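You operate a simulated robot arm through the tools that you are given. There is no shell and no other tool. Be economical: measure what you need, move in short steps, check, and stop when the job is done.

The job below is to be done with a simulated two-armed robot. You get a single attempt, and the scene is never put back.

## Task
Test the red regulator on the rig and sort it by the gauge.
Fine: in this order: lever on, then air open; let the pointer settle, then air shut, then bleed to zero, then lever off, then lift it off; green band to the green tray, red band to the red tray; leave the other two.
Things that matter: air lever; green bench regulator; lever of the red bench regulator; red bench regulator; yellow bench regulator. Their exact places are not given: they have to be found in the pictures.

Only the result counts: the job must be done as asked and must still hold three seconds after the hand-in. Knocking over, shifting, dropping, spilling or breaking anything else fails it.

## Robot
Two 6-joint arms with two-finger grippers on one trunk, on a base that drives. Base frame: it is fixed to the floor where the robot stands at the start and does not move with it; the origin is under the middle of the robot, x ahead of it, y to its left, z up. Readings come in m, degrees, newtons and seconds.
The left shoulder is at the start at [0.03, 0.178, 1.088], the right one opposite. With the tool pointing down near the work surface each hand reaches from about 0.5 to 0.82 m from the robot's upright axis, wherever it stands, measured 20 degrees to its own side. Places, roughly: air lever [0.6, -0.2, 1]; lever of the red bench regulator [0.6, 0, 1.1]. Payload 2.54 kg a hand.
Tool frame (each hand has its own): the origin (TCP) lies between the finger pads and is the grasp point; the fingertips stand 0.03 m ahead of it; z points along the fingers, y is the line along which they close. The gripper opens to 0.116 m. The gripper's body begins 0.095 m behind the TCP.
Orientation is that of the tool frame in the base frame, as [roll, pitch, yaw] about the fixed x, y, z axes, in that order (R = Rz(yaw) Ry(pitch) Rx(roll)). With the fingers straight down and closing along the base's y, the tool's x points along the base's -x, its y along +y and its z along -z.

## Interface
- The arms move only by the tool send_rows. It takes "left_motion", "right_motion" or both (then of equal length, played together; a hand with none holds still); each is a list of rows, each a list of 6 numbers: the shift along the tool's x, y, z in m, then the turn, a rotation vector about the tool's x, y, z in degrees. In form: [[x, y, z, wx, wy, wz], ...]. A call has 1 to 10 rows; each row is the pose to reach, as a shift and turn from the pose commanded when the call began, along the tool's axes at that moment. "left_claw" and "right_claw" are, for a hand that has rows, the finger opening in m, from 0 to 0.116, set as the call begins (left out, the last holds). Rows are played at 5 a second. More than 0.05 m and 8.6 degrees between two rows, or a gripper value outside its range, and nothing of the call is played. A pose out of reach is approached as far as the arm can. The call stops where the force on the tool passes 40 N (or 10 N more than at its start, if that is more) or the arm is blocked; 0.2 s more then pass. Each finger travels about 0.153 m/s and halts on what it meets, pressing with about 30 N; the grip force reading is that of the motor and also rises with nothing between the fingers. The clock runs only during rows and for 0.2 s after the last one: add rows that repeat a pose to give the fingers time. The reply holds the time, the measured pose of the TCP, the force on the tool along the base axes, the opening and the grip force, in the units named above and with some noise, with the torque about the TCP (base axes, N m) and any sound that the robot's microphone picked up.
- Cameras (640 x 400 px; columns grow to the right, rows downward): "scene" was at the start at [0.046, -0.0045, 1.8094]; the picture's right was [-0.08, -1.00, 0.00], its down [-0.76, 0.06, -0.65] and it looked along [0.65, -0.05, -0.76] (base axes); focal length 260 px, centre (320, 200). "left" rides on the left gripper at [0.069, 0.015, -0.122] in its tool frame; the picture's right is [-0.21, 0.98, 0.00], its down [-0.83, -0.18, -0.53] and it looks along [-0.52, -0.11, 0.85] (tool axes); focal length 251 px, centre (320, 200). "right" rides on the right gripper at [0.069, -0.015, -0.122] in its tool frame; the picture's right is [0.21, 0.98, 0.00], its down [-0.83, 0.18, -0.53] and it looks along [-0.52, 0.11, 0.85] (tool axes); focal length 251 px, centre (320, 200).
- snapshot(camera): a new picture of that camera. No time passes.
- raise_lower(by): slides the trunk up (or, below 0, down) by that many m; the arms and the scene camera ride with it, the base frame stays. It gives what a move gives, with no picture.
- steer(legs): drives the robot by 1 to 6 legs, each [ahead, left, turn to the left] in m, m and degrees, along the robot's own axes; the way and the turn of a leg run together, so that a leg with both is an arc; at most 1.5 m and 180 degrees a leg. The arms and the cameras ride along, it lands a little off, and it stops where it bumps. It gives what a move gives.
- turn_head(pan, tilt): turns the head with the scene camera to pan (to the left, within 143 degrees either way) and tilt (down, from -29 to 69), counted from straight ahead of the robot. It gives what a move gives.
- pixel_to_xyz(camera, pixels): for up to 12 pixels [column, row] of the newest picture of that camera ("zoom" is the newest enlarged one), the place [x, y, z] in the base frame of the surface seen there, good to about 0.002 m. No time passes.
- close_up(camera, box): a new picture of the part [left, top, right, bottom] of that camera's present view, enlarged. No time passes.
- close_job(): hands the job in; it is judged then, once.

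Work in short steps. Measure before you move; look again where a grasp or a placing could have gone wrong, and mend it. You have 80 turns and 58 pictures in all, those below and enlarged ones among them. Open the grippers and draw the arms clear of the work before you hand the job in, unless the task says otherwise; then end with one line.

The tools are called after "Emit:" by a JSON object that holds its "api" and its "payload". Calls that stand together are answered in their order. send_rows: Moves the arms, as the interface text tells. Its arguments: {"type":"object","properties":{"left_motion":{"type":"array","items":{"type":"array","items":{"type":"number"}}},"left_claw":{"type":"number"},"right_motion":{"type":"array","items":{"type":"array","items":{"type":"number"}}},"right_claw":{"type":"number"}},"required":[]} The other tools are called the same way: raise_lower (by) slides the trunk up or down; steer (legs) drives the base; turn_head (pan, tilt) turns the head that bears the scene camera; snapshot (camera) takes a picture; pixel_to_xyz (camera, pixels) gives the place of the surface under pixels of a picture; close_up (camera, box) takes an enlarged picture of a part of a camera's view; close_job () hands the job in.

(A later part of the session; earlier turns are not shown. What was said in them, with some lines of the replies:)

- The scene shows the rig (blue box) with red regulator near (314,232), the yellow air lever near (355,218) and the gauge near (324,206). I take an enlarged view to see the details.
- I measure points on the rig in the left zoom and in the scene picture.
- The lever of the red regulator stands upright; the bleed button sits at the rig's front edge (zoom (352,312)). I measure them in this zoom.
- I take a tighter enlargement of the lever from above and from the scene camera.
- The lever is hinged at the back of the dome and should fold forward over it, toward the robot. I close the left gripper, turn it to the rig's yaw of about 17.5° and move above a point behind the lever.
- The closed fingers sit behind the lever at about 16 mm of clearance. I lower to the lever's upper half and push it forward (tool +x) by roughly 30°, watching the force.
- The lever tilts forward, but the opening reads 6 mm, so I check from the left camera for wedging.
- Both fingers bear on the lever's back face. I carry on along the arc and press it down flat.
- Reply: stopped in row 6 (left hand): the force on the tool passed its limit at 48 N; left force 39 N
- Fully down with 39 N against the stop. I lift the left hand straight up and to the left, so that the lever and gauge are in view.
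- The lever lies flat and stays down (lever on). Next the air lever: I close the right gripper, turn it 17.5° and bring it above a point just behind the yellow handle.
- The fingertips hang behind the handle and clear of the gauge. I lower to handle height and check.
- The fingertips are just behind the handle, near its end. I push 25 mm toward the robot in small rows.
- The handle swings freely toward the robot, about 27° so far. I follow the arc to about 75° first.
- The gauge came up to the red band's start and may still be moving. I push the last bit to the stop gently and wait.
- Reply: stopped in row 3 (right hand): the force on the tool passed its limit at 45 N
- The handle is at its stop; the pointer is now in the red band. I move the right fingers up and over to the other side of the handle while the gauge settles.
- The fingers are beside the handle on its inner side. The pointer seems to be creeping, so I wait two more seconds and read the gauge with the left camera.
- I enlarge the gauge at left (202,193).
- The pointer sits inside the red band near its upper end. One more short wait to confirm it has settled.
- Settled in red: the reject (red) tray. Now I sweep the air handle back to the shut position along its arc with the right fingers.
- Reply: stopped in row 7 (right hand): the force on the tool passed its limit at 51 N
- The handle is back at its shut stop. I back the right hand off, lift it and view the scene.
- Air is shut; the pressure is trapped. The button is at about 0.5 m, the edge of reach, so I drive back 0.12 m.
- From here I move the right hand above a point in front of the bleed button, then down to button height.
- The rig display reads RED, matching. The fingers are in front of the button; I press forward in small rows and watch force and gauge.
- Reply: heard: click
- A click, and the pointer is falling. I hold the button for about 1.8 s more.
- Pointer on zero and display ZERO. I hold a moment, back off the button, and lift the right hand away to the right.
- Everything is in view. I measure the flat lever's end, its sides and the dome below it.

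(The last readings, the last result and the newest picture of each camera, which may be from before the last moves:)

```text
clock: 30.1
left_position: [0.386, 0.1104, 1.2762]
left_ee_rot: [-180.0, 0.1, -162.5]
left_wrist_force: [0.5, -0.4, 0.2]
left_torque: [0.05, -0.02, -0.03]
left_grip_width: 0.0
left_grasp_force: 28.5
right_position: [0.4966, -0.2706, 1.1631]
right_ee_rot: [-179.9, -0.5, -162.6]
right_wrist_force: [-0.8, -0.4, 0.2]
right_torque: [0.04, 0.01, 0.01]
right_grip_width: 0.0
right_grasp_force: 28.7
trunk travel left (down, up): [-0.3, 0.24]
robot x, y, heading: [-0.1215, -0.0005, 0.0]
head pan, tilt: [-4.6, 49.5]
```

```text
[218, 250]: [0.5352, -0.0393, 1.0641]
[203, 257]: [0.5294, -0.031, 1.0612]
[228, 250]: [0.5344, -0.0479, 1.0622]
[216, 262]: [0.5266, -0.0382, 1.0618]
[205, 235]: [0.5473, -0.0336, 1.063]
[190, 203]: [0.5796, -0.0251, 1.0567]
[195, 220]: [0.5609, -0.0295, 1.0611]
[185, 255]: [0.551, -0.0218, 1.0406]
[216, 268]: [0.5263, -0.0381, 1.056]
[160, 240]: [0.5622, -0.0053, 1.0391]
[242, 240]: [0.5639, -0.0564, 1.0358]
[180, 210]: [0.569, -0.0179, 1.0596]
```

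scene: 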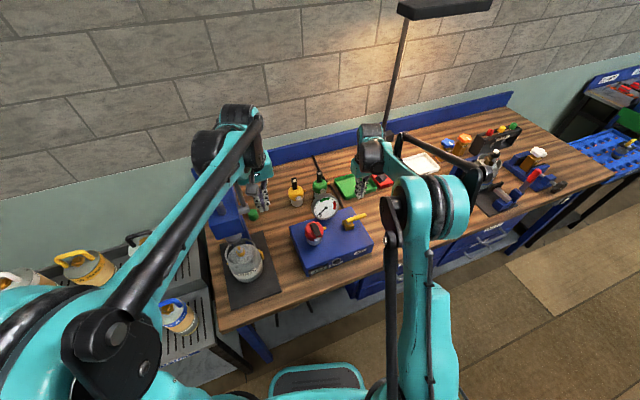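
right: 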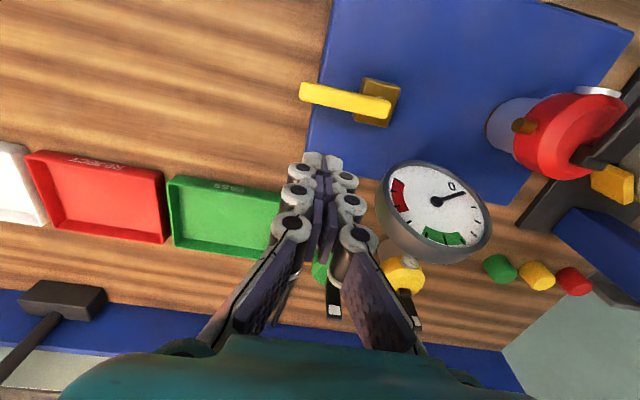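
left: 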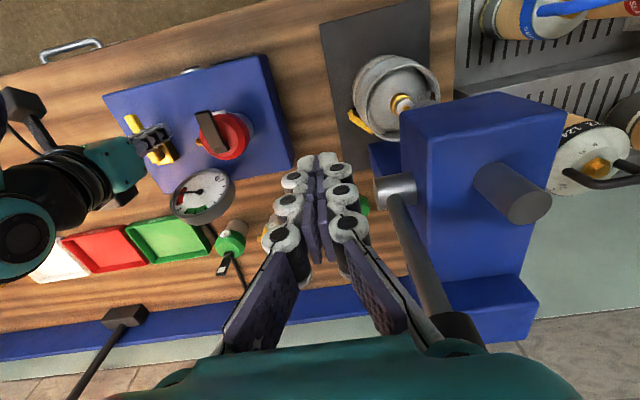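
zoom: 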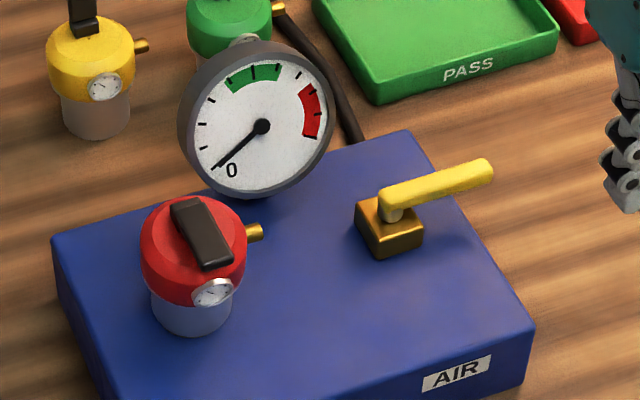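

The flat lever's end is at (0.527,-0.037), top z 1.063. I bring the left hand, opened to 50 mm, above the lever's end to grip it by its sides.

Emit:
{"api": "send_rows", "payload": {"left_motion": [[-0.025, -0.047, 0, 0, 0, 0], [-0.05, -0.09, 0, 0, 0, 0], [-0.075, -0.135, 0, 0, 0, 0], [-0.1, -0.18, 0, 0, 0, 0], [-0.1, -0.188, 0.04, 0, 0, 0], [-0.1, -0.188, 0.08, 0, 0, 0], [-0.1, -0.188, 0.12, 0, 0, 0], [-0.1, -0.188, 0.16, 0, 0, 0], [-0.1, -0.188, 0.16, 0, 0, 0]], "left_claw": 0.05}}

Emit:
{"api": "close_up", "payload": {"camera": "left", "box": [220, 60, 420, 220]}}

Emit:
{"api": "close_up", "payload": {"camera": "scene", "box": [290, 150, 370, 230]}}

```text
refused: row 1 steps farther than a row can; nothing moved
```

```text
2.50 times, centred on (320, 140) of left
```

zoom: 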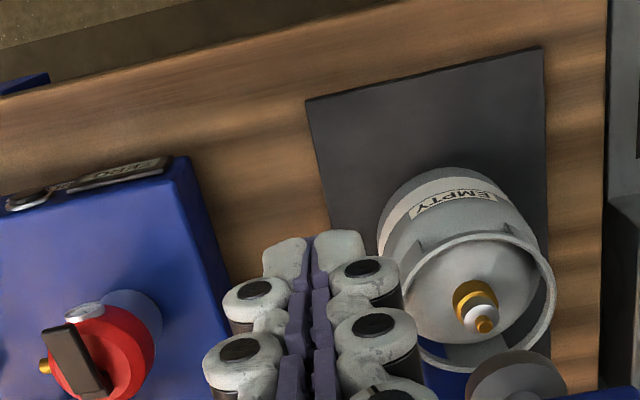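

```text
5.00 times, centred on (330, 190) of scene
```

zoom: 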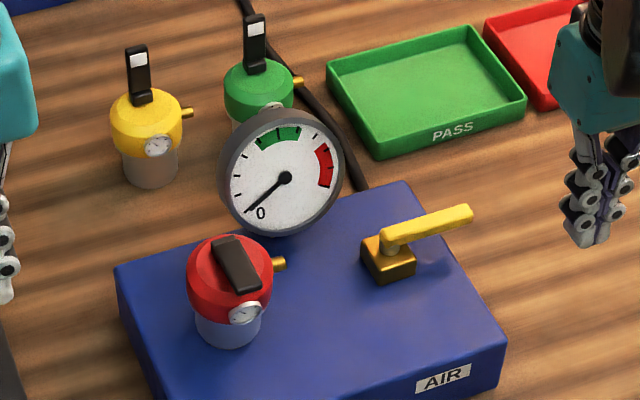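

The first step was too long (0.053 m), so nothing moved; I repeat it with shorter steps.

Emit:
{"api": "send_rows", "payload": {"left_motion": [[-0.02, -0.038, 0, 0, 0, 0], [-0.04, -0.076, 0, 0, 0, 0], [-0.06, -0.114, 0, 0, 0, 0], [-0.08, -0.152, 0, 0, 0, 0], [-0.1, -0.188, 0, 0, 0, 0], [-0.1, -0.188, 0.045, 0, 0, 0], [-0.1, -0.188, 0.09, 0, 0, 0], [-0.1, -0.188, 0.13, 0, 0, 0], [-0.1, -0.188, 0.16, 0, 0, 0], [-0.1, -0.188, 0.16, 0, 0, 0]], "left_claw": 0.05}}

Emit:
{"api": "close_up", "payload": {"camera": "left", "box": [220, 60, 420, 220]}}

```text
clock: 32.3
left_position: [0.5393, -0.038, 1.1168]
left_ee_rot: [-180.0, 0.0, -162.6]
left_wrist_force: [-0.9, -0.7, 1.0]
left_torque: [0.01, 0.0, 0.02]
left_grip_width: 0.05
left_grasp_force: 0.1
right_position: [0.4975, -0.2691, 1.1625]
right_ee_rot: [-179.9, -0.5, -162.6]
right_wrist_force: [-0.5, 0.5, 0.6]
right_torque: [0.0, -0.04, 0.01]
right_grip_width: 0.0001
right_grasp_force: 28.8
trunk travel left (down, up): [-0.3, 0.24]
robot x, y, heading: [-0.1168, 0.001, -0.1]
head pan, tilt: [-4.6, 49.5]
```

```text
2.50 times, centred on (320, 140) of left
```

zoom: 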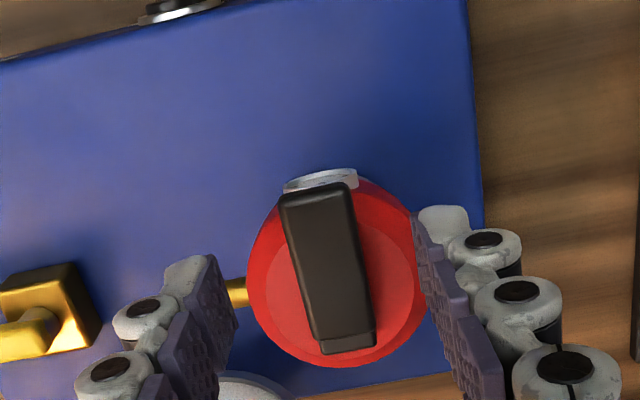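

The lever's end lies between the fingers. I lower 39 mm, then close in a second call.

Emit:
{"api": "send_rows", "payload": {"left_motion": [[0, 0, 0.02, 0, 0, 0], [0, 0, 0.039, 0, 0, 0], [0, 0, 0.039, 0, 0, 0]]}}

Emit:
{"api": "send_rows", "payload": {"left_motion": [[0, 0, 0, 0, 0, 0], [0, 0, 0, 0, 0, 0], [0, 0, 0, 0, 0, 0]], "left_claw": 0.006}}

Emit:
{"api": "close_up", "payload": {"camera": "left", "box": [220, 60, 420, 220]}}

```text
clock: 33.1
left_position: [0.5405, -0.0371, 1.0776]
left_ee_rot: [-179.9, 0.1, -162.7]
left_wrist_force: [0.6, -0.1, 0.1]
left_torque: [0.0, 0.03, 0.02]
left_grip_width: 0.05
left_grasp_force: 0.1
right_position: [0.4968, -0.2699, 1.1615]
right_ee_rot: [-179.9, -0.5, -162.6]
right_wrist_force: [-0.2, 0.3, -0.9]
right_torque: [0.01, 0.0, -0.04]
right_grip_width: 0.0002
right_grasp_force: 28.5
trunk travel left (down, up): [-0.3, 0.24]
robot x, y, heading: [-0.1166, 0.0015, 0.2]
head pan, tilt: [-4.6, 49.5]
```

```text
clock: 33.9
left_position: [0.5405, -0.0369, 1.0762]
left_ee_rot: [-180.0, 0.1, -162.6]
left_wrist_force: [-1.0, 0.1, 0.5]
left_torque: [-0.02, 0.03, -0.08]
left_grip_width: 0.0207
left_grasp_force: 30.2
right_position: [0.4961, -0.2698, 1.1625]
right_ee_rot: [-179.9, -0.5, -162.6]
right_wrist_force: [-0.1, 0.6, 1.6]
right_torque: [-0.02, -0.05, -0.01]
right_grip_width: 0.0
right_grasp_force: 28.8
trunk travel left (down, up): [-0.3, 0.24]
robot x, y, heading: [-0.1204, 0.0017, -0.1]
head pan, tilt: [-4.6, 49.5]
```

```text
2.50 times, centred on (320, 140) of left
```

zoom: 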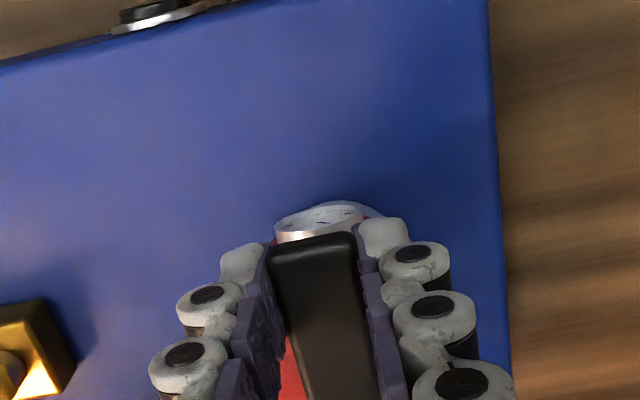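

The lever is gripped (21 mm). I raise it along its hinge arc, first 45°.

Emit:
{"api": "send_rows", "payload": {"left_motion": [[-0.0004, 0, -0.0065, 0, 0, 0], [-0.0017, 0, -0.013, 0, 0, 0], [-0.0067, 0, -0.025, 0, 0, 0], [-0.0146, 0, -0.035, 0, 0, 0]]}}

Emit:
{"api": "close_up", "payload": {"camera": "scene", "box": [290, 150, 370, 230]}}

```text
clock: 34.9
left_position: [0.5529, -0.0319, 1.1114]
left_ee_rot: [180.0, 0.0, -162.5]
left_wrist_force: [-4.9, -3.5, -11.6]
left_torque: [-0.24, 0.7, 0.01]
left_grip_width: 0.0216
left_grasp_force: 30.3
right_position: [0.4959, -0.2697, 1.1614]
right_ee_rot: [-180.0, -0.6, -162.6]
right_wrist_force: [-0.1, -0.5, -0.5]
right_torque: [-0.01, -0.04, -0.03]
right_grip_width: 0.0
right_grasp_force: 28.8
trunk travel left (down, up): [-0.3, 0.24]
robot x, y, heading: [-0.1162, -0.0011, 0.2]
head pan, tilt: [-4.6, 49.5]
```

```text
5.00 times, centred on (330, 190) of scene
```

zoom: 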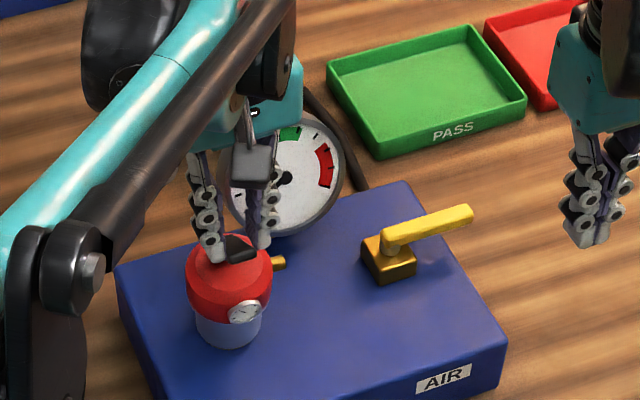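

The lever is rising, the regulator stays seated. I finish the arc to upright.

Emit:
{"api": "send_rows", "payload": {"left_motion": [[-0.005, 0, -0.0045, 0, 0, 0], [-0.0104, 0, -0.008, 0, 0, 0], [-0.0165, 0, -0.011, 0, 0, 0], [-0.0224, 0, -0.013, 0, 0, 0], [-0.029, 0, -0.0145, 0, 0, 0], [-0.036, 0, -0.0145, 0, 0, 0]]}}

Emit:
{"api": "close_up", "payload": {"camera": "scene", "box": [290, 150, 370, 230]}}

```text
clock: 36.3
left_position: [0.5888, -0.0192, 1.1253]
left_ee_rot: [179.9, 0.1, -162.6]
left_wrist_force: [0.0, 0.1, -1.2]
left_torque: [0.04, 0.01, -0.02]
left_grip_width: 0.006
left_grasp_force: 0.1
right_position: [0.4981, -0.2682, 1.1624]
right_ee_rot: [-179.9, -0.5, -162.6]
right_wrist_force: [0.8, 0.3, 0.5]
right_torque: [0.01, 0.03, 0.01]
right_grip_width: 0.0001
right_grasp_force: 29.1
trunk travel left (down, up): [-0.3, 0.24]
robot x, y, heading: [-0.117, -0.0033, 0.2]
head pan, tilt: [-4.6, 49.5]
```

```text
5.00 times, centred on (330, 190) of scene
```

zoom: 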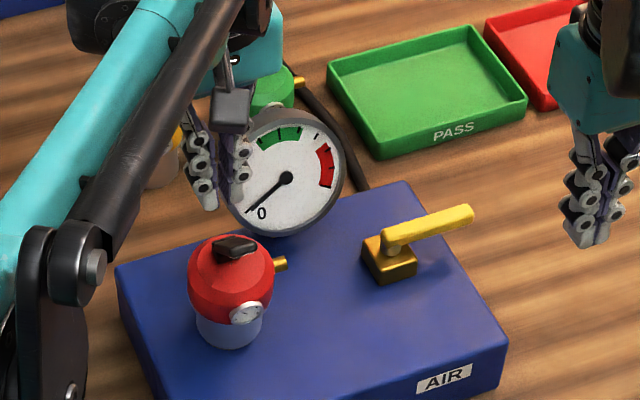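

The grip slipped off midway; the lever now stands about halfway. I go over to its front side with closed fingers to push it the rest of the way back from below/front.

Emit:
{"api": "send_rows", "payload": {"left_motion": [[0, 0, -0.045, 0, 0, 0], [0.045, 0, -0.055, 0, 0, 0], [0.09, 0, -0.055, 0, 0, 0], [0.105, 0, -0.02, 0, 0, 0], [0.105, 0, 0.02, 0, 0, 0], [0.105, 0, 0.02, 0, 0, 0]], "left_claw": 0}}

Emit:
{"api": "close_up", "payload": {"camera": "scene", "box": [290, 150, 370, 230]}}

Emit:
{"api": "close_up", "payload": {"camera": "left", "box": [220, 60, 420, 260]}}

```text
clock: 37.7
left_position: [0.4896, -0.0531, 1.1056]
left_ee_rot: [-180.0, 0.1, -162.6]
left_wrist_force: [0.6, 0.2, 1.1]
left_torque: [-0.06, 0.01, -0.01]
left_grip_width: 0.0
left_grasp_force: 28.8
right_position: [0.4966, -0.2693, 1.162]
right_ee_rot: [-179.9, -0.4, -162.5]
right_wrist_force: [-0.7, -0.3, -0.2]
right_torque: [0.01, 0.0, -0.02]
right_grip_width: 0.0
right_grasp_force: 28.8
trunk travel left (down, up): [-0.3, 0.24]
robot x, y, heading: [-0.1212, -0.0018, 0.2]
head pan, tilt: [-4.6, 49.5]
```

```text
5.00 times, centred on (330, 190) of scene
```

zoom: 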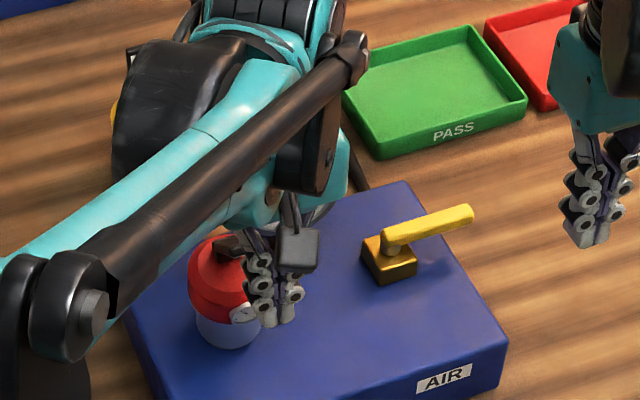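

```text
2.00 times, centred on (320, 160) of left
```

zoom: 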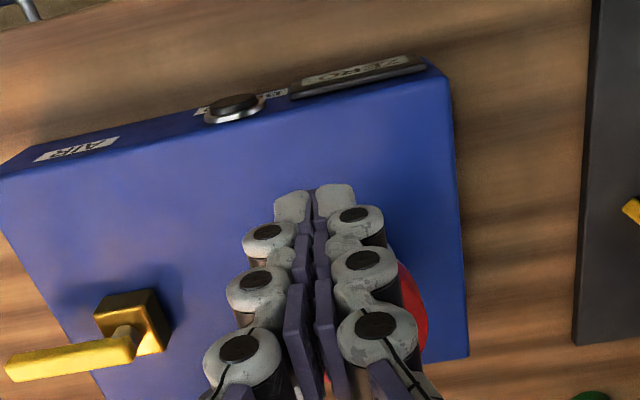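

The fingers are aligned with the lever, in front of it. I push away from the robot until the lever stands upright.

Emit:
{"api": "send_rows", "payload": {"left_motion": [[-0.035, 0, 0, 0, 0, 0], [-0.05, 0, 0, 0, 0, 0], [-0.058, 0, 0, 0, 0, 0], [-0.066, 0, 0, 0, 0, 0], [-0.073, 0, 0, 0, 0, 0], [-0.079, 0, 0, 0, 0, 0], [-0.083, 0, 0, 0, 0, 0], [-0.086, 0, 0, 0, 0, 0], [-0.089, 0, 0, 0, 0, 0]]}}

Emit:
{"api": "close_up", "payload": {"camera": "left", "box": [220, 60, 420, 260]}}

```text
clock: 39.7
left_position: [0.5724, -0.0269, 1.1059]
left_ee_rot: [-179.9, 0.1, -162.4]
left_wrist_force: [-0.2, -0.7, -0.1]
left_torque: [-0.01, -0.01, -0.01]
left_grip_width: 0.0002
left_grasp_force: 29.2
right_position: [0.4977, -0.2704, 1.1622]
right_ee_rot: [-179.9, -0.4, -162.6]
right_wrist_force: [-0.3, -0.1, -0.7]
right_torque: [0.01, -0.01, 0.01]
right_grip_width: 0.0
right_grasp_force: 28.7
trunk travel left (down, up): [-0.3, 0.24]
robot x, y, heading: [-0.12, -0.0007, 0.1]
head pan, tilt: [-4.6, 49.5]
```

```text
2.00 times, centred on (320, 160) of left
```

zoom: 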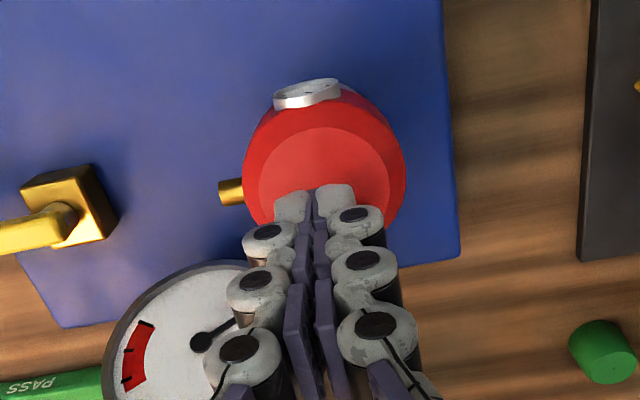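

Lever isn't visible behind the fingers; I push a few more mm to feel the stop, then back off and lift to look.

Emit:
{"api": "send_rows", "payload": {"left_motion": [[-0.003, 0, 0, 0, 0, 0], [-0.006, 0, 0, 0, 0, 0], [-0.008, 0, 0, 0, 0, 0]]}}

Emit:
{"api": "send_rows", "payload": {"left_motion": [[0.02, 0, 0, 0, 0, 0], [0.04, 0, -0.03, 0, 0, 0], [0.05, 0.02, -0.07, 0, 0, 0], [0.06, 0.05, -0.1, 0, 0, 0], [0.06, 0.1, -0.1, 0, 0, 0], [0.06, 0.15, -0.1, 0, 0, 0]]}}

Emit:
{"api": "close_up", "payload": {"camera": "scene", "box": [290, 150, 370, 230]}}

```text
clock: 40.5
left_position: [0.5784, -0.0256, 1.1062]
left_ee_rot: [180.0, 0.1, -162.5]
left_wrist_force: [-0.1, -0.9, -0.1]
left_torque: [-0.05, 0.01, 0.01]
left_grip_width: 0.0001
left_grasp_force: 28.4
right_position: [0.4973, -0.2702, 1.1619]
right_ee_rot: [-179.9, -0.5, -162.6]
right_wrist_force: [0.8, -0.3, 0.2]
right_torque: [0.01, 0.0, -0.05]
right_grip_width: 0.0
right_grasp_force: 28.7
trunk travel left (down, up): [-0.3, 0.24]
robot x, y, heading: [-0.1206, -0.0037, 0.1]
head pan, tilt: [-4.6, 49.5]
```

```text
clock: 41.9
left_position: [0.4749, 0.1022, 1.2047]
left_ee_rot: [-179.8, 0.2, -162.6]
left_wrist_force: [-0.5, -0.8, 0.5]
left_torque: [-0.03, -0.02, 0.0]
left_grip_width: 0.0
left_grasp_force: 28.7
right_position: [0.4967, -0.2693, 1.1634]
right_ee_rot: [-179.7, -0.5, -162.7]
right_wrist_force: [-0.1, 0.1, 0.2]
right_torque: [-0.02, 0.0, 0.03]
right_grip_width: 0.0
right_grasp_force: 28.1
trunk travel left (down, up): [-0.3, 0.24]
robot x, y, heading: [-0.1206, -0.0028, -0.2]
head pan, tilt: [-4.6, 49.5]
```

```text
5.00 times, centred on (330, 190) of scene
```

zoom: 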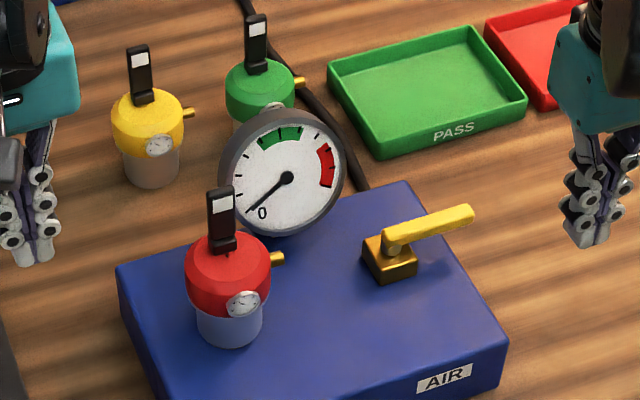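

The lever stands upright (off) like the others. Now I measure the dome and lever to plan the grasp on the regulator's body, avoiding nipple and mini gauge.

Emit:
{"api": "pixel_to_xyz", "payload": {"camera": "zoom", "pixels": [[220, 195], [222, 235], [191, 285], [200, 297], [212, 302], [222, 304], [264, 285], [268, 275], [202, 325], [215, 335], [230, 340], [255, 328]]}}

Emit:
{"api": "pixel_to_xyz", "payload": {"camera": "scene", "pixels": [[395, 145], [370, 170], [350, 180], [362, 160], [410, 160], [400, 170]]}}

Emit:
{"api": "snapshot", "payload": {"camera": "scene"}}

```text
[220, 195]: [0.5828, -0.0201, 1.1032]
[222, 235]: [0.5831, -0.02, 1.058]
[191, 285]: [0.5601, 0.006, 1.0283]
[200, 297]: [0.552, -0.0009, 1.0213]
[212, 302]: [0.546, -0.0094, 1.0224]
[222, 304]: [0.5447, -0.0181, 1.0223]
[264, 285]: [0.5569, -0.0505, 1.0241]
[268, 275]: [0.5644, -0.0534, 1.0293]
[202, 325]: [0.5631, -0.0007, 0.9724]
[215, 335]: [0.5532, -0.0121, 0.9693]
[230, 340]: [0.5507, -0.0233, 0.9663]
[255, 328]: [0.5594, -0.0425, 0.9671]
```

```text
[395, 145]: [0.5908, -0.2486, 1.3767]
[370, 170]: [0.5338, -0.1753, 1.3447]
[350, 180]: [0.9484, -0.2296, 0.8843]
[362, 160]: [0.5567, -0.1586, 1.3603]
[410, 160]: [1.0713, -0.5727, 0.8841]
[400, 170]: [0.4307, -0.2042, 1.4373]
```

```text
12 pictures are left
```

scene: 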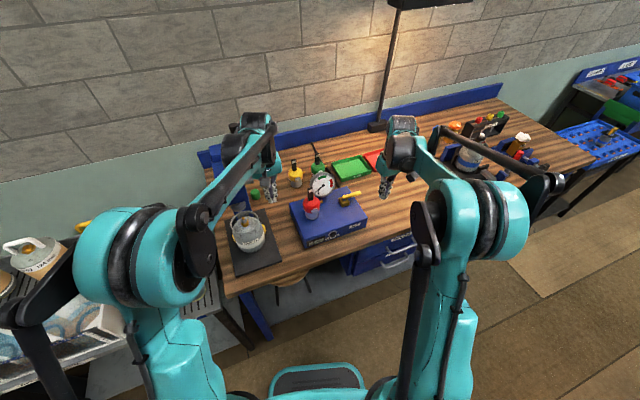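

The dome fits a circle centred (0.579,-0.0235), radius 35 mm; the reject tray's centre is about (0.968,-0.421). I bring the right hand, opened to 100 mm and turned 45° from the rig axes, above the regulator, moving the left hand up and away.

Emit:
{"api": "send_rows", "payload": {"right_motion": [[0, 0, -0.04, 0, 0, 0], [0, 0, -0.08, 0, 0, 0], [-0.025, 0.035, -0.08, 0, 0, 7.5], [-0.05, 0.07, -0.08, 0, 0, 15], [-0.075, 0.105, -0.08, 0, 0, 22.5], [-0.1, 0.14, -0.08, 0, 0, 30], [-0.125, 0.175, -0.08, 0, 0, 37.5], [-0.152, 0.21, -0.08, 0, 0, 45], [-0.152, 0.21, -0.08, 0, 0, 45]], "left_motion": [[0.01, 0.02, -0.02, 0, 0, 0], [0.02, 0.04, -0.04, 0, 0, 0], [0.03, 0.06, -0.06, 0, 0, 0], [0.04, 0.08, -0.08, 0, 0, 0], [0.05, 0.1, -0.1, 0, 0, 0], [0.05, 0.1, -0.1, 0, 0, 0], [0.05, 0.1, -0.1, 0, 0, 0], [0.05, 0.1, -0.1, 0, 0, 0], [0.05, 0.1, -0.1, 0, 0, 0]], "right_claw": 0.1}}

Emit:
{"api": "snapshot", "payload": {"camera": "right"}}

```text
clock: 43.9
left_position: [0.3988, 0.1796, 1.3056]
left_ee_rot: [179.9, 0.2, -162.6]
left_wrist_force: [-1.0, -0.4, 0.8]
left_torque: [0.03, -0.02, 0.0]
left_grip_width: 0.0001
left_grasp_force: 28.7
right_position: [0.582, -0.0229, 1.2396]
right_ee_rot: [-179.6, -0.3, 152.3]
right_wrist_force: [0.0, -1.4, 0.2]
right_torque: [0.02, -0.02, 0.0]
right_grip_width: 0.1001
right_grasp_force: 0.0
trunk travel left (down, up): [-0.3, 0.24]
robot x, y, heading: [-0.1192, -0.0017, 0.2]
head pan, tilt: [-4.6, 49.5]
```

```text
11 pictures are left
```

right: 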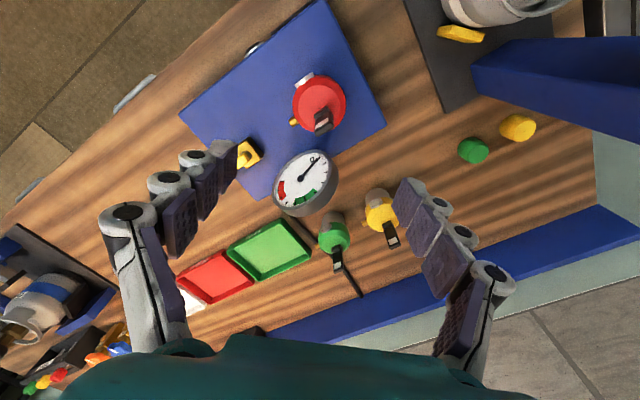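

The fingers are set diagonally around the regulator. I lower in two calls; first to TCP z 1.06 and check the forces.

Emit:
{"api": "send_rows", "payload": {"right_motion": [[0.0025, -0.0015, 0.045, 0, 0, 0], [0.0025, -0.0015, 0.09, 0, 0, 0], [0.0025, -0.0015, 0.135, 0, 0, 0], [0.0025, -0.0015, 0.175, 0, 0, 0], [0.0025, -0.0015, 0.175, 0, 0, 0]]}}

Emit:
{"api": "close_up", "payload": {"camera": "right", "box": [160, 20, 480, 240]}}

```text
clock: 45.1
left_position: [0.3991, 0.1805, 1.3054]
left_ee_rot: [180.0, 0.1, -162.6]
left_wrist_force: [-0.9, 0.2, -0.1]
left_torque: [-0.01, -0.01, 0.02]
left_grip_width: 0.0
left_grasp_force: 28.7
right_position: [0.5774, -0.0221, 1.0658]
right_ee_rot: [-179.5, -0.3, 152.4]
right_wrist_force: [0.1, 0.1, -0.3]
right_torque: [-0.01, -0.01, 0.0]
right_grip_width: 0.0999
right_grasp_force: 0.0
trunk travel left (down, up): [-0.3, 0.24]
robot x, y, heading: [-0.1228, 0.0002, -0.0]
head pan, tilt: [-4.6, 49.5]
```

```text
1.82 times, centred on (320, 130) of right
```

zoom: 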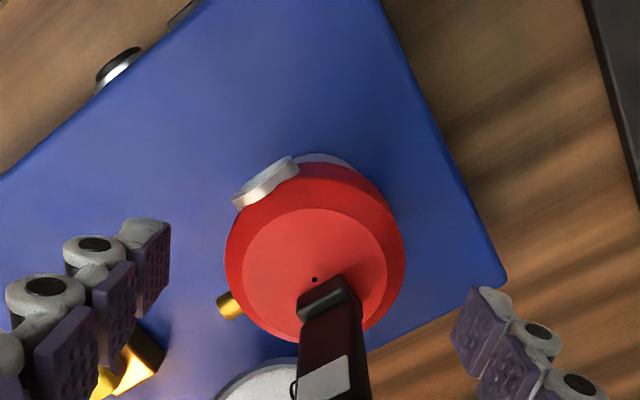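

Well centred, and the left finger goes between nipple and mini gauge. I lower the last 43 mm and close on the dome.

Emit:
{"api": "send_rows", "payload": {"right_motion": [[0, 0, 0.02, 0, 0, 0], [0, 0, 0.043, 0, 0, 0], [0, 0, 0.043, 0, 0, 0]]}}

Emit:
{"api": "send_rows", "payload": {"right_motion": [[0, 0, 0, 0, 0, 0], [0, 0, 0, 0, 0, 0], [0, 0, 0, 0, 0, 0], [0, 0, 0, 0, 0, 0]], "right_claw": 0.05}}

```text
clock: 45.9
left_position: [0.4003, 0.1807, 1.3046]
left_ee_rot: [180.0, 0.0, -162.6]
left_wrist_force: [0.1, -0.8, 0.0]
left_torque: [0.03, 0.03, -0.05]
left_grip_width: 0.0001
left_grasp_force: 27.9
right_position: [0.5771, -0.0223, 1.0248]
right_ee_rot: [-179.5, -0.3, 152.3]
right_wrist_force: [-0.1, 0.3, 0.3]
right_torque: [0.0, 0.02, -0.03]
right_grip_width: 0.0999
right_grasp_force: 0.0
trunk travel left (down, up): [-0.3, 0.24]
robot x, y, heading: [-0.1193, -0.0013, -0.2]
head pan, tilt: [-4.6, 49.5]
```

```text
clock: 46.9
left_position: [0.3985, 0.1796, 1.3053]
left_ee_rot: [180.0, 0.0, -162.5]
left_wrist_force: [0.2, -0.6, -0.1]
left_torque: [0.02, 0.02, 0.0]
left_grip_width: 0.0
left_grasp_force: 28.4
right_position: [0.5757, -0.0233, 1.0247]
right_ee_rot: [-179.6, -0.3, 152.4]
right_wrist_force: [1.5, -1.4, 3.5]
right_torque: [-0.07, -0.03, -0.04]
right_grip_width: 0.0661
right_grasp_force: 29.7
trunk travel left (down, up): [-0.3, 0.24]
robot x, y, heading: [-0.1183, 0.0006, -0.0]
head pan, tilt: [-4.6, 49.5]
```

The dome is held at 66 mm. I lift slowly.

Emit:
{"api": "send_rows", "payload": {"right_motion": [[0, 0, -0.01, 0, 0, 0], [0, 0, -0.02, 0, 0, 0], [0, 0, -0.035, 0, 0, 0], [0, 0, -0.06, 0, 0, 0], [0, 0, -0.09, 0, 0, 0], [0, 0, -0.13, 0, 0, 0], [0, 0, -0.17, 0, 0, 0], [0, 0, -0.21, 0, 0, 0], [0, 0, -0.21, 0, 0, 0]]}}

Emit:
{"api": "snapshot", "payload": {"camera": "scene"}}

```text
clock: 48.9
left_position: [0.4002, 0.18, 1.3043]
left_ee_rot: [-180.0, 0.1, -162.5]
left_wrist_force: [0.7, 0.4, 0.0]
left_torque: [-0.01, 0.0, 0.0]
left_grip_width: 0.0001
left_grasp_force: 28.2
right_position: [0.581, -0.0218, 1.2347]
right_ee_rot: [-179.6, -0.3, 152.4]
right_wrist_force: [-0.8, -0.7, -3.1]
right_torque: [0.03, -0.01, 0.01]
right_grip_width: 0.0659
right_grasp_force: 30.5
trunk travel left (down, up): [-0.3, 0.24]
robot x, y, heading: [-0.1196, -0.0006, -0.1]
head pan, tilt: [-4.6, 49.5]
```

```text
9 pictures are left
```

scene: 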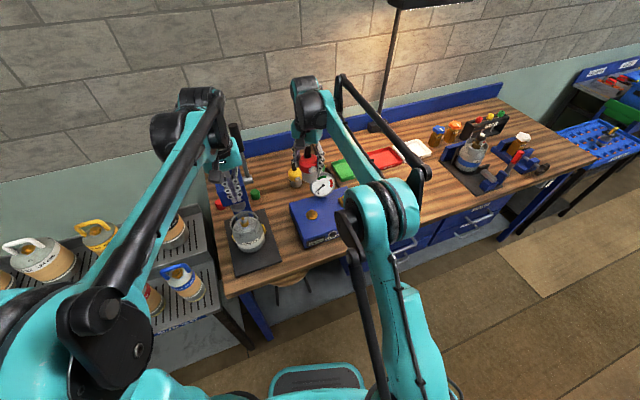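

The regulator is lifted free (about 3 N). I measure the reject tray, the bench's front edge and the base's front in this picture.

Emit:
{"api": "pixel_to_xyz", "payload": {"camera": "scene", "pixels": [[386, 158], [368, 154], [393, 148], [403, 160], [379, 170], [418, 151], [318, 368], [290, 368], [347, 368], [270, 283], [450, 223], [400, 237]]}}

Emit:
{"api": "close_up", "payload": {"camera": "scene", "box": [280, 130, 440, 230]}}

```text
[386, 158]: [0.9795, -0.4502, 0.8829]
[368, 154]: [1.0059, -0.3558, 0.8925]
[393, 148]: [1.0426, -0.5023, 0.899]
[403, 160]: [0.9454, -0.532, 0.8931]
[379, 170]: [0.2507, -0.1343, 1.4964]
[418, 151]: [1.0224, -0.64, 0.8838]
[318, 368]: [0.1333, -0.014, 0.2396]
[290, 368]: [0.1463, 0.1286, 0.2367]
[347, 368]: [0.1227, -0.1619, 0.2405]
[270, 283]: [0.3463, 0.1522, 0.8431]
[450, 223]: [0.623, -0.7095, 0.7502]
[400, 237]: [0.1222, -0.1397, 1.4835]
```

```text
4.00 times, centred on (360, 180) of scene
```

zoom: 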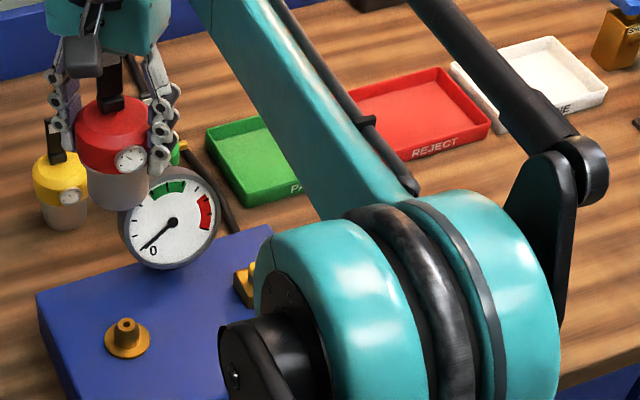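

The regulator hangs upright in the gripper. The bench front lies at 0.376 m along its normal; before driving I check where the lamp and the bench's other tall things are.

Emit:
{"api": "pixel_to_xyz", "payload": {"camera": "scene", "pixels": [[375, 127], [386, 90], [393, 50], [398, 12], [460, 2], [410, 3], [230, 190], [478, 125], [473, 150], [452, 130]]}}

```text
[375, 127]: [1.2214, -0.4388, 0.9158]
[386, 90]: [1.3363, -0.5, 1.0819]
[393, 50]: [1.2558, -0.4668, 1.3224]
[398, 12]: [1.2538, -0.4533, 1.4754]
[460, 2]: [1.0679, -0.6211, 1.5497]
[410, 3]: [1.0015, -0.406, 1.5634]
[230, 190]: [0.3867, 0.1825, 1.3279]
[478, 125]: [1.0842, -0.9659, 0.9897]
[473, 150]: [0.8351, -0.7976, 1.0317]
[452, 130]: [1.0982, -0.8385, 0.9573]
```

The lamp head hangs at z ≈1.55 over the trays; with the wrist at about 1.38 the arm passes below. I drive right, then turn left 18°.

Emit:
{"api": "steer", "payload": {"legs": [[0, -0.483, 0], [0, 0, 18]]}}

```text
clock: 52.8
left_position: [0.3123, -0.1489, 1.3047]
left_ee_rot: [-180.0, 0.1, -143.4]
left_wrist_force: [-0.3, 0.1, -0.2]
left_torque: [-0.02, -0.03, 0.01]
left_grip_width: 0.0001
left_grasp_force: 28.4
right_position: [0.5485, -0.2802, 1.2338]
right_ee_rot: [-179.4, -0.3, 171.4]
right_wrist_force: [0.2, -0.3, -2.8]
right_torque: [0.0, -0.03, 0.0]
right_grip_width: 0.066
right_grasp_force: 30.3
trunk travel left (down, up): [-0.3, 0.24]
robot x, y, heading: [-0.1196, -0.4933, 19.2]
head pan, tilt: [-4.6, 49.5]
```

Position is as planned. Now forward 0.30 m and 0.09 m to the right, toward the trays.

Emit:
{"api": "steer", "payload": {"legs": [[0.3, -0.09, -1]]}}

Emit:
{"api": "snapshot", "payload": {"camera": "scene"}}

```text
clock: 55.0
left_position: [0.6305, -0.1416, 1.3042]
left_ee_rot: [-180.0, 0.2, -144.0]
left_wrist_force: [0.4, 0.1, -1.0]
left_torque: [0.0, 0.01, -0.02]
left_grip_width: 0.0001
left_grasp_force: 28.7
right_position: [0.8649, -0.2753, 1.2334]
right_ee_rot: [-179.5, -0.3, 170.9]
right_wrist_force: [0.3, 1.9, -3.4]
right_torque: [0.02, 0.03, 0.02]
right_grip_width: 0.0658
right_grasp_force: 30.4
trunk travel left (down, up): [-0.3, 0.24]
robot x, y, heading: [0.1896, -0.4767, 18.5]
head pan, tilt: [-4.6, 49.5]
```

```text
7 pictures are left
```

scene: 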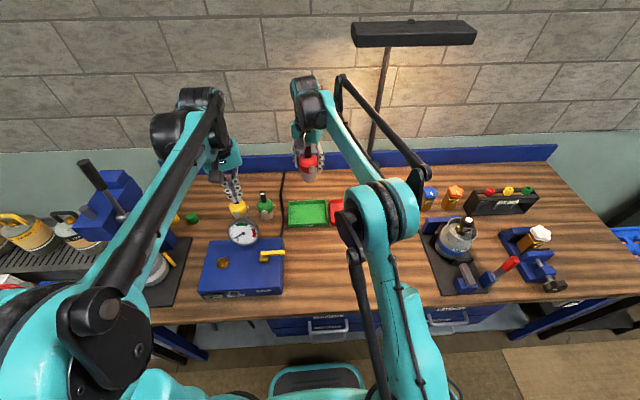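

No bump; the regulator is still held. I move the right hand above the reject tray's centre.

Emit:
{"api": "send_rows", "payload": {"right_motion": [[-0.027, -0.03, 0, 0, 0, 0], [-0.054, -0.06, 0, 0, 0, 0], [-0.081, -0.09, 0, 0, 0, 0], [-0.108, -0.12, 0, 0, 0, 0], [-0.135, -0.148, 0, 0, 0, 0], [-0.135, -0.148, 0.045, 0, 0, 0], [-0.135, -0.148, 0.09, 0, 0, 0], [-0.135, -0.148, 0.13, 0, 0, 0], [-0.135, -0.148, 0.17, 0, 0, 0], [-0.135, -0.148, 0.17, 0, 0, 0]]}}

Emit:
{"api": "snapshot", "payload": {"camera": "scene"}}

```text
clock: 57.1
left_position: [0.6297, -0.1416, 1.3049]
left_ee_rot: [-180.0, 0.1, -144.1]
left_wrist_force: [-0.2, 0.0, 0.5]
left_torque: [0.0, -0.03, -0.03]
left_grip_width: 0.0001
left_grasp_force: 28.5
right_position: [0.9743, -0.4444, 1.068]
right_ee_rot: [-179.5, -0.2, 170.9]
right_wrist_force: [-0.3, -0.6, -3.8]
right_torque: [0.03, 0.01, 0.03]
right_grip_width: 0.0659
right_grasp_force: 30.3
trunk travel left (down, up): [-0.3, 0.24]
robot x, y, heading: [0.1956, -0.4761, 18.4]
head pan, tilt: [-4.6, 49.5]
```

```text
6 pictures are left
```

scene: 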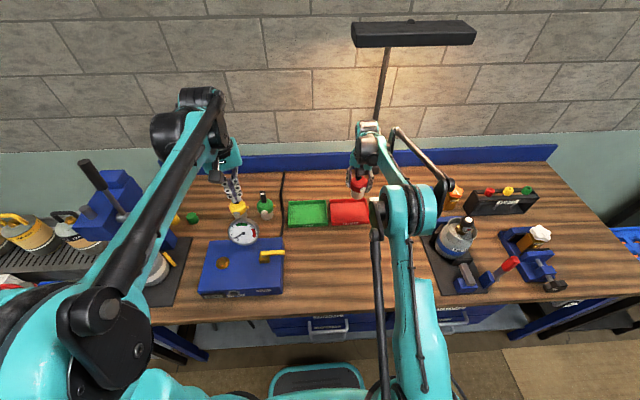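

I recheck the tray from this view before lowering.

Emit:
{"api": "pixel_to_xyz", "payload": {"camera": "scene", "pixels": [[331, 202], [331, 223], [369, 221], [350, 214], [340, 203], [358, 185], [357, 196], [350, 222], [333, 212]]}}

Emit:
{"api": "close_up", "payload": {"camera": "scene", "box": [280, 150, 420, 240]}}

```text
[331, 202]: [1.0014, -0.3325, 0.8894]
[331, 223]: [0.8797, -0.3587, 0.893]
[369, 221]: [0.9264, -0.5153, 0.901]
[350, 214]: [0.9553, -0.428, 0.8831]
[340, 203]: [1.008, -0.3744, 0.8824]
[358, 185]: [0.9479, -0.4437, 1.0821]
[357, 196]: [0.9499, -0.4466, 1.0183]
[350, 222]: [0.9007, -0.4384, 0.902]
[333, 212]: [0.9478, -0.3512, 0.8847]
```

```text
4.44 times, centred on (350, 195) of scene
```

zoom: 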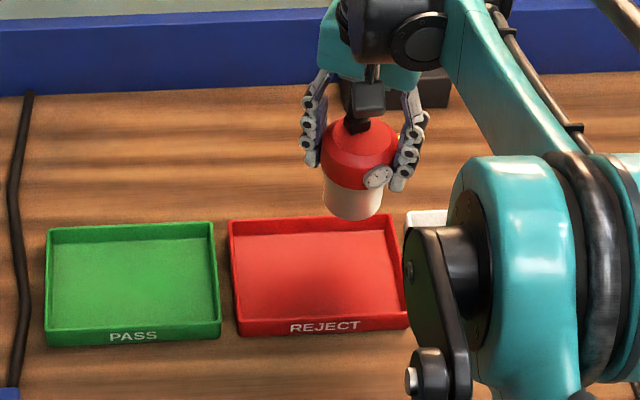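

The tray centre comes out at (0.963,-0.427); I shift there and lower to just above the tray floor.

Emit:
{"api": "send_rows", "payload": {"right_motion": [[0.0134, 0.0141, 0.02, 0, 0, 0], [0.0134, 0.0141, 0.06, 0, 0, 0], [0.0134, 0.0141, 0.09, 0, 0, 0], [0.0134, 0.0141, 0.1, 0, 0, 0], [0.0134, 0.0141, 0.1, 0, 0, 0]]}}

Emit:
{"api": "send_rows", "payload": {"right_motion": [[0, 0, 0.003, 0, 0, 0], [0, 0, 0.005, 0, 0, 0], [0, 0, 0.007, 0, 0, 0], [0, 0, 0.0085, 0, 0, 0], [0, 0, 0.0085, 0, 0, 0]]}}

```text
clock: 58.4
left_position: [0.6296, -0.1414, 1.3045]
left_ee_rot: [179.9, 0.1, -144.0]
left_wrist_force: [-0.6, -0.8, -0.2]
left_torque: [-0.01, 0.02, -0.02]
left_grip_width: 0.0
left_grasp_force: 28.6
right_position: [0.9641, -0.4264, 0.9653]
right_ee_rot: [-179.4, -0.3, 170.9]
right_wrist_force: [-0.1, -0.1, -3.6]
right_torque: [0.01, 0.02, 0.0]
right_grip_width: 0.0658
right_grasp_force: 29.8
trunk travel left (down, up): [-0.3, 0.24]
robot x, y, heading: [0.189, -0.4779, 18.5]
head pan, tilt: [-4.6, 49.5]
```

```text
clock: 59.5
left_position: [0.6295, -0.142, 1.3045]
left_ee_rot: [180.0, 0.1, -144.0]
left_wrist_force: [-0.7, -0.1, 0.1]
left_torque: [-0.01, -0.01, -0.02]
left_grip_width: 0.0
left_grasp_force: 27.6
right_position: [0.9626, -0.4275, 0.9567]
right_ee_rot: [-179.5, -0.3, 170.9]
right_wrist_force: [-0.4, 0.7, -3.8]
right_torque: [-0.01, 0.02, 0.0]
right_grip_width: 0.0658
right_grasp_force: 30.1
trunk travel left (down, up): [-0.3, 0.24]
robot x, y, heading: [0.196, -0.4763, 18.5]
head pan, tilt: [-4.6, 49.5]
```

No contact yet (still −3.8 N weight). I lower on in 1.5 mm steps.

Emit:
{"api": "send_rows", "payload": {"right_motion": [[0, 0, 0.0015, 0, 0, 0], [0, 0, 0.003, 0, 0, 0], [0, 0, 0.003, 0, 0, 0]]}}

Emit:
{"api": "close_up", "payload": {"camera": "scene", "box": [320, 160, 400, 230]}}

```text
clock: 60.4
left_position: [0.6285, -0.1422, 1.3055]
left_ee_rot: [180.0, 0.1, -143.9]
left_wrist_force: [0.4, -0.6, -0.3]
left_torque: [0.01, -0.02, 0.03]
left_grip_width: 0.0
left_grasp_force: 28.9
right_position: [0.9634, -0.4284, 0.9538]
right_ee_rot: [-179.6, -0.2, 170.9]
right_wrist_force: [4.4, 0.2, 12.1]
right_torque: [0.31, -0.37, -0.11]
right_grip_width: 0.066
right_grasp_force: 30.3
trunk travel left (down, up): [-0.3, 0.24]
robot x, y, heading: [0.1948, -0.4777, 18.6]
head pan, tilt: [-4.6, 49.5]
```

```text
5.71 times, centred on (360, 195) of scene
```

zoom: 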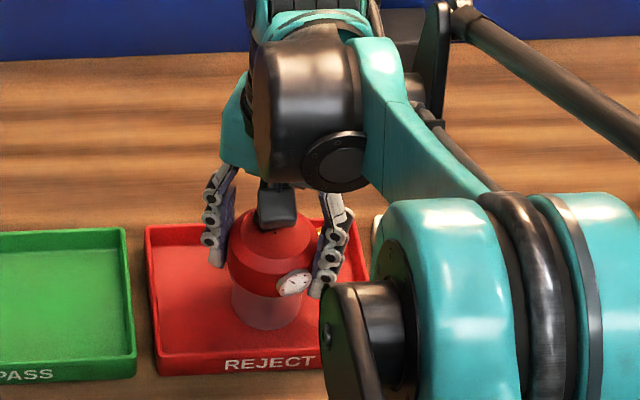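

Contact with the tray floor. I open the gripper, then lift straight up.

Emit:
{"api": "send_rows", "payload": {"right_motion": [[0, 0, -0.001, 0, 0, 0], [0, 0, -0.001, 0, 0, 0], [0, 0, -0.001, 0, 0, 0]], "right_claw": 0.1}}

Emit:
{"api": "send_rows", "payload": {"right_motion": [[0, 0, -0.04, 0, 0, 0], [0, 0, -0.08, 0, 0, 0], [0, 0, -0.12, 0, 0, 0], [0, 0, -0.16, 0, 0, 0], [0, 0, -0.2, 0, 0, 0], [0.04, 0, -0.22, 0, 0, 0], [0.08, 0, -0.22, 0, 0, 0], [0.12, 0, -0.22, 0, 0, 0], [0.16, 0, -0.22, 0, 0, 0]]}}

Emit:
{"api": "snapshot", "payload": {"camera": "scene"}}

```text
clock: 61.1
left_position: [0.6296, -0.1419, 1.3057]
left_ee_rot: [179.9, 0.1, -144.0]
left_wrist_force: [0.9, 0.2, -0.5]
left_torque: [-0.03, -0.01, -0.01]
left_grip_width: 0.0001
left_grasp_force: 29.0
right_position: [0.9633, -0.4275, 0.9534]
right_ee_rot: [-179.6, -0.2, 171.1]
right_wrist_force: [-1.1, 0.7, 0.4]
right_torque: [-0.02, -0.02, -0.01]
right_grip_width: 0.1
right_grasp_force: 0.2
trunk travel left (down, up): [-0.3, 0.24]
robot x, y, heading: [0.1949, -0.4784, 18.4]
head pan, tilt: [-4.6, 49.5]
```

```text
clock: 63.1
left_position: [0.6276, -0.1412, 1.3049]
left_ee_rot: [-179.8, 0.2, -144.0]
left_wrist_force: [-0.5, -0.4, 0.4]
left_torque: [0.0, -0.05, 0.0]
left_grip_width: 0.0
left_grasp_force: 28.1
right_position: [0.8044, -0.4005, 1.1766]
right_ee_rot: [-179.4, -0.2, 170.9]
right_wrist_force: [0.5, 0.7, 0.0]
right_torque: [-0.01, -0.04, 0.01]
right_grip_width: 0.1
right_grasp_force: 0.1
trunk travel left (down, up): [-0.3, 0.24]
robot x, y, heading: [0.1908, -0.4741, 18.4]
head pan, tilt: [-4.6, 49.5]
```

```text
3 pictures are left
```

scene: 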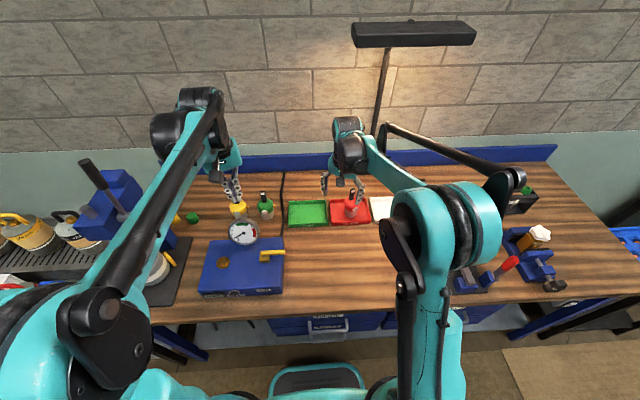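

The regulator stands in the red tray. I open the left gripper and drive back to draw both arms clear.

Emit:
{"api": "send_rows", "payload": {"left_motion": [[0, 0, 0, 0, 0, 0], [0, 0, 0, 0, 0, 0], [0, 0, 0, 0, 0, 0]], "left_claw": 0.1}}

Emit:
{"api": "steer", "payload": {"legs": [[-0.25, 0, 0]]}}

Emit:
{"api": "close_up", "payload": {"camera": "scene", "box": [190, 130, 430, 280]}}

```text
clock: 64.0
left_position: [0.6295, -0.1407, 1.3037]
left_ee_rot: [179.9, 0.0, -144.0]
left_wrist_force: [-0.4, 0.0, -0.3]
left_torque: [0.01, 0.01, 0.0]
left_grip_width: 0.1002
left_grasp_force: 0.0
right_position: [0.8067, -0.4008, 1.1761]
right_ee_rot: [-179.5, -0.3, 170.9]
right_wrist_force: [-1.0, 0.4, -0.2]
right_torque: [0.0, 0.0, -0.02]
right_grip_width: 0.0999
right_grasp_force: 0.0
trunk travel left (down, up): [-0.3, 0.24]
robot x, y, heading: [0.1965, -0.4767, 18.4]
head pan, tilt: [-4.6, 49.5]
```

```text
clock: 65.8
left_position: [0.3864, -0.2224, 1.3043]
left_ee_rot: [179.9, 0.1, -144.1]
left_wrist_force: [-0.3, -1.3, -0.1]
left_torque: [-0.01, -0.06, 0.02]
left_grip_width: 0.1
left_grasp_force: 0.1
right_position: [0.5638, -0.481, 1.1765]
right_ee_rot: [-179.5, -0.3, 170.9]
right_wrist_force: [0.0, 0.3, -0.2]
right_torque: [0.04, -0.01, 0.01]
right_grip_width: 0.1
right_grasp_force: 0.1
trunk travel left (down, up): [-0.3, 0.24]
robot x, y, heading: [-0.0465, -0.5574, 18.5]
head pan, tilt: [-4.6, 49.5]
```

```text
2.67 times, centred on (310, 205) of scene
```

zoom: 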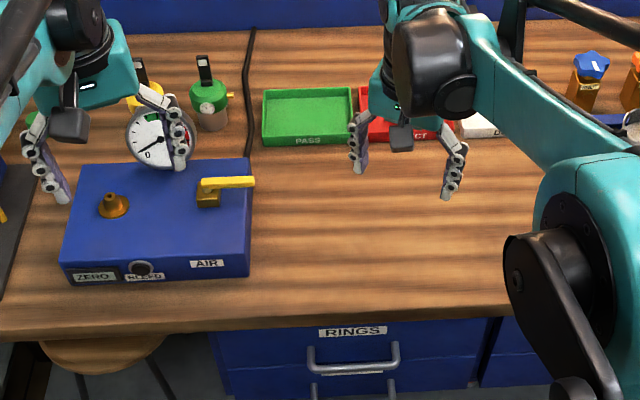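

The arm hides the red tray here; I check it with the right wrist camera.

Emit:
{"api": "snapshot", "payload": {"camera": "right"}}

```text
1 pictures are left
```

right: 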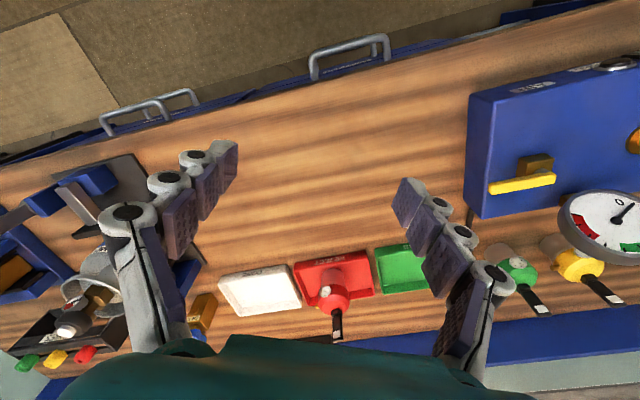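

The red regulator stands upright in the red tray at (330,292), lever off. The other two are in place, air is shut, the gauge is at zero, and both grippers are open and clear. I hand in.

Emit:
{"api": "close_job", "payload": {}}

```text
The job is handed in.
```

The red regulator settled in the gauge's red band, so it is now standing in the red REJECT tray with its lever off. The test steps were done in the order asked. The air is shut, the gauge reads zero, and the green and yellow regulators were left where they were.
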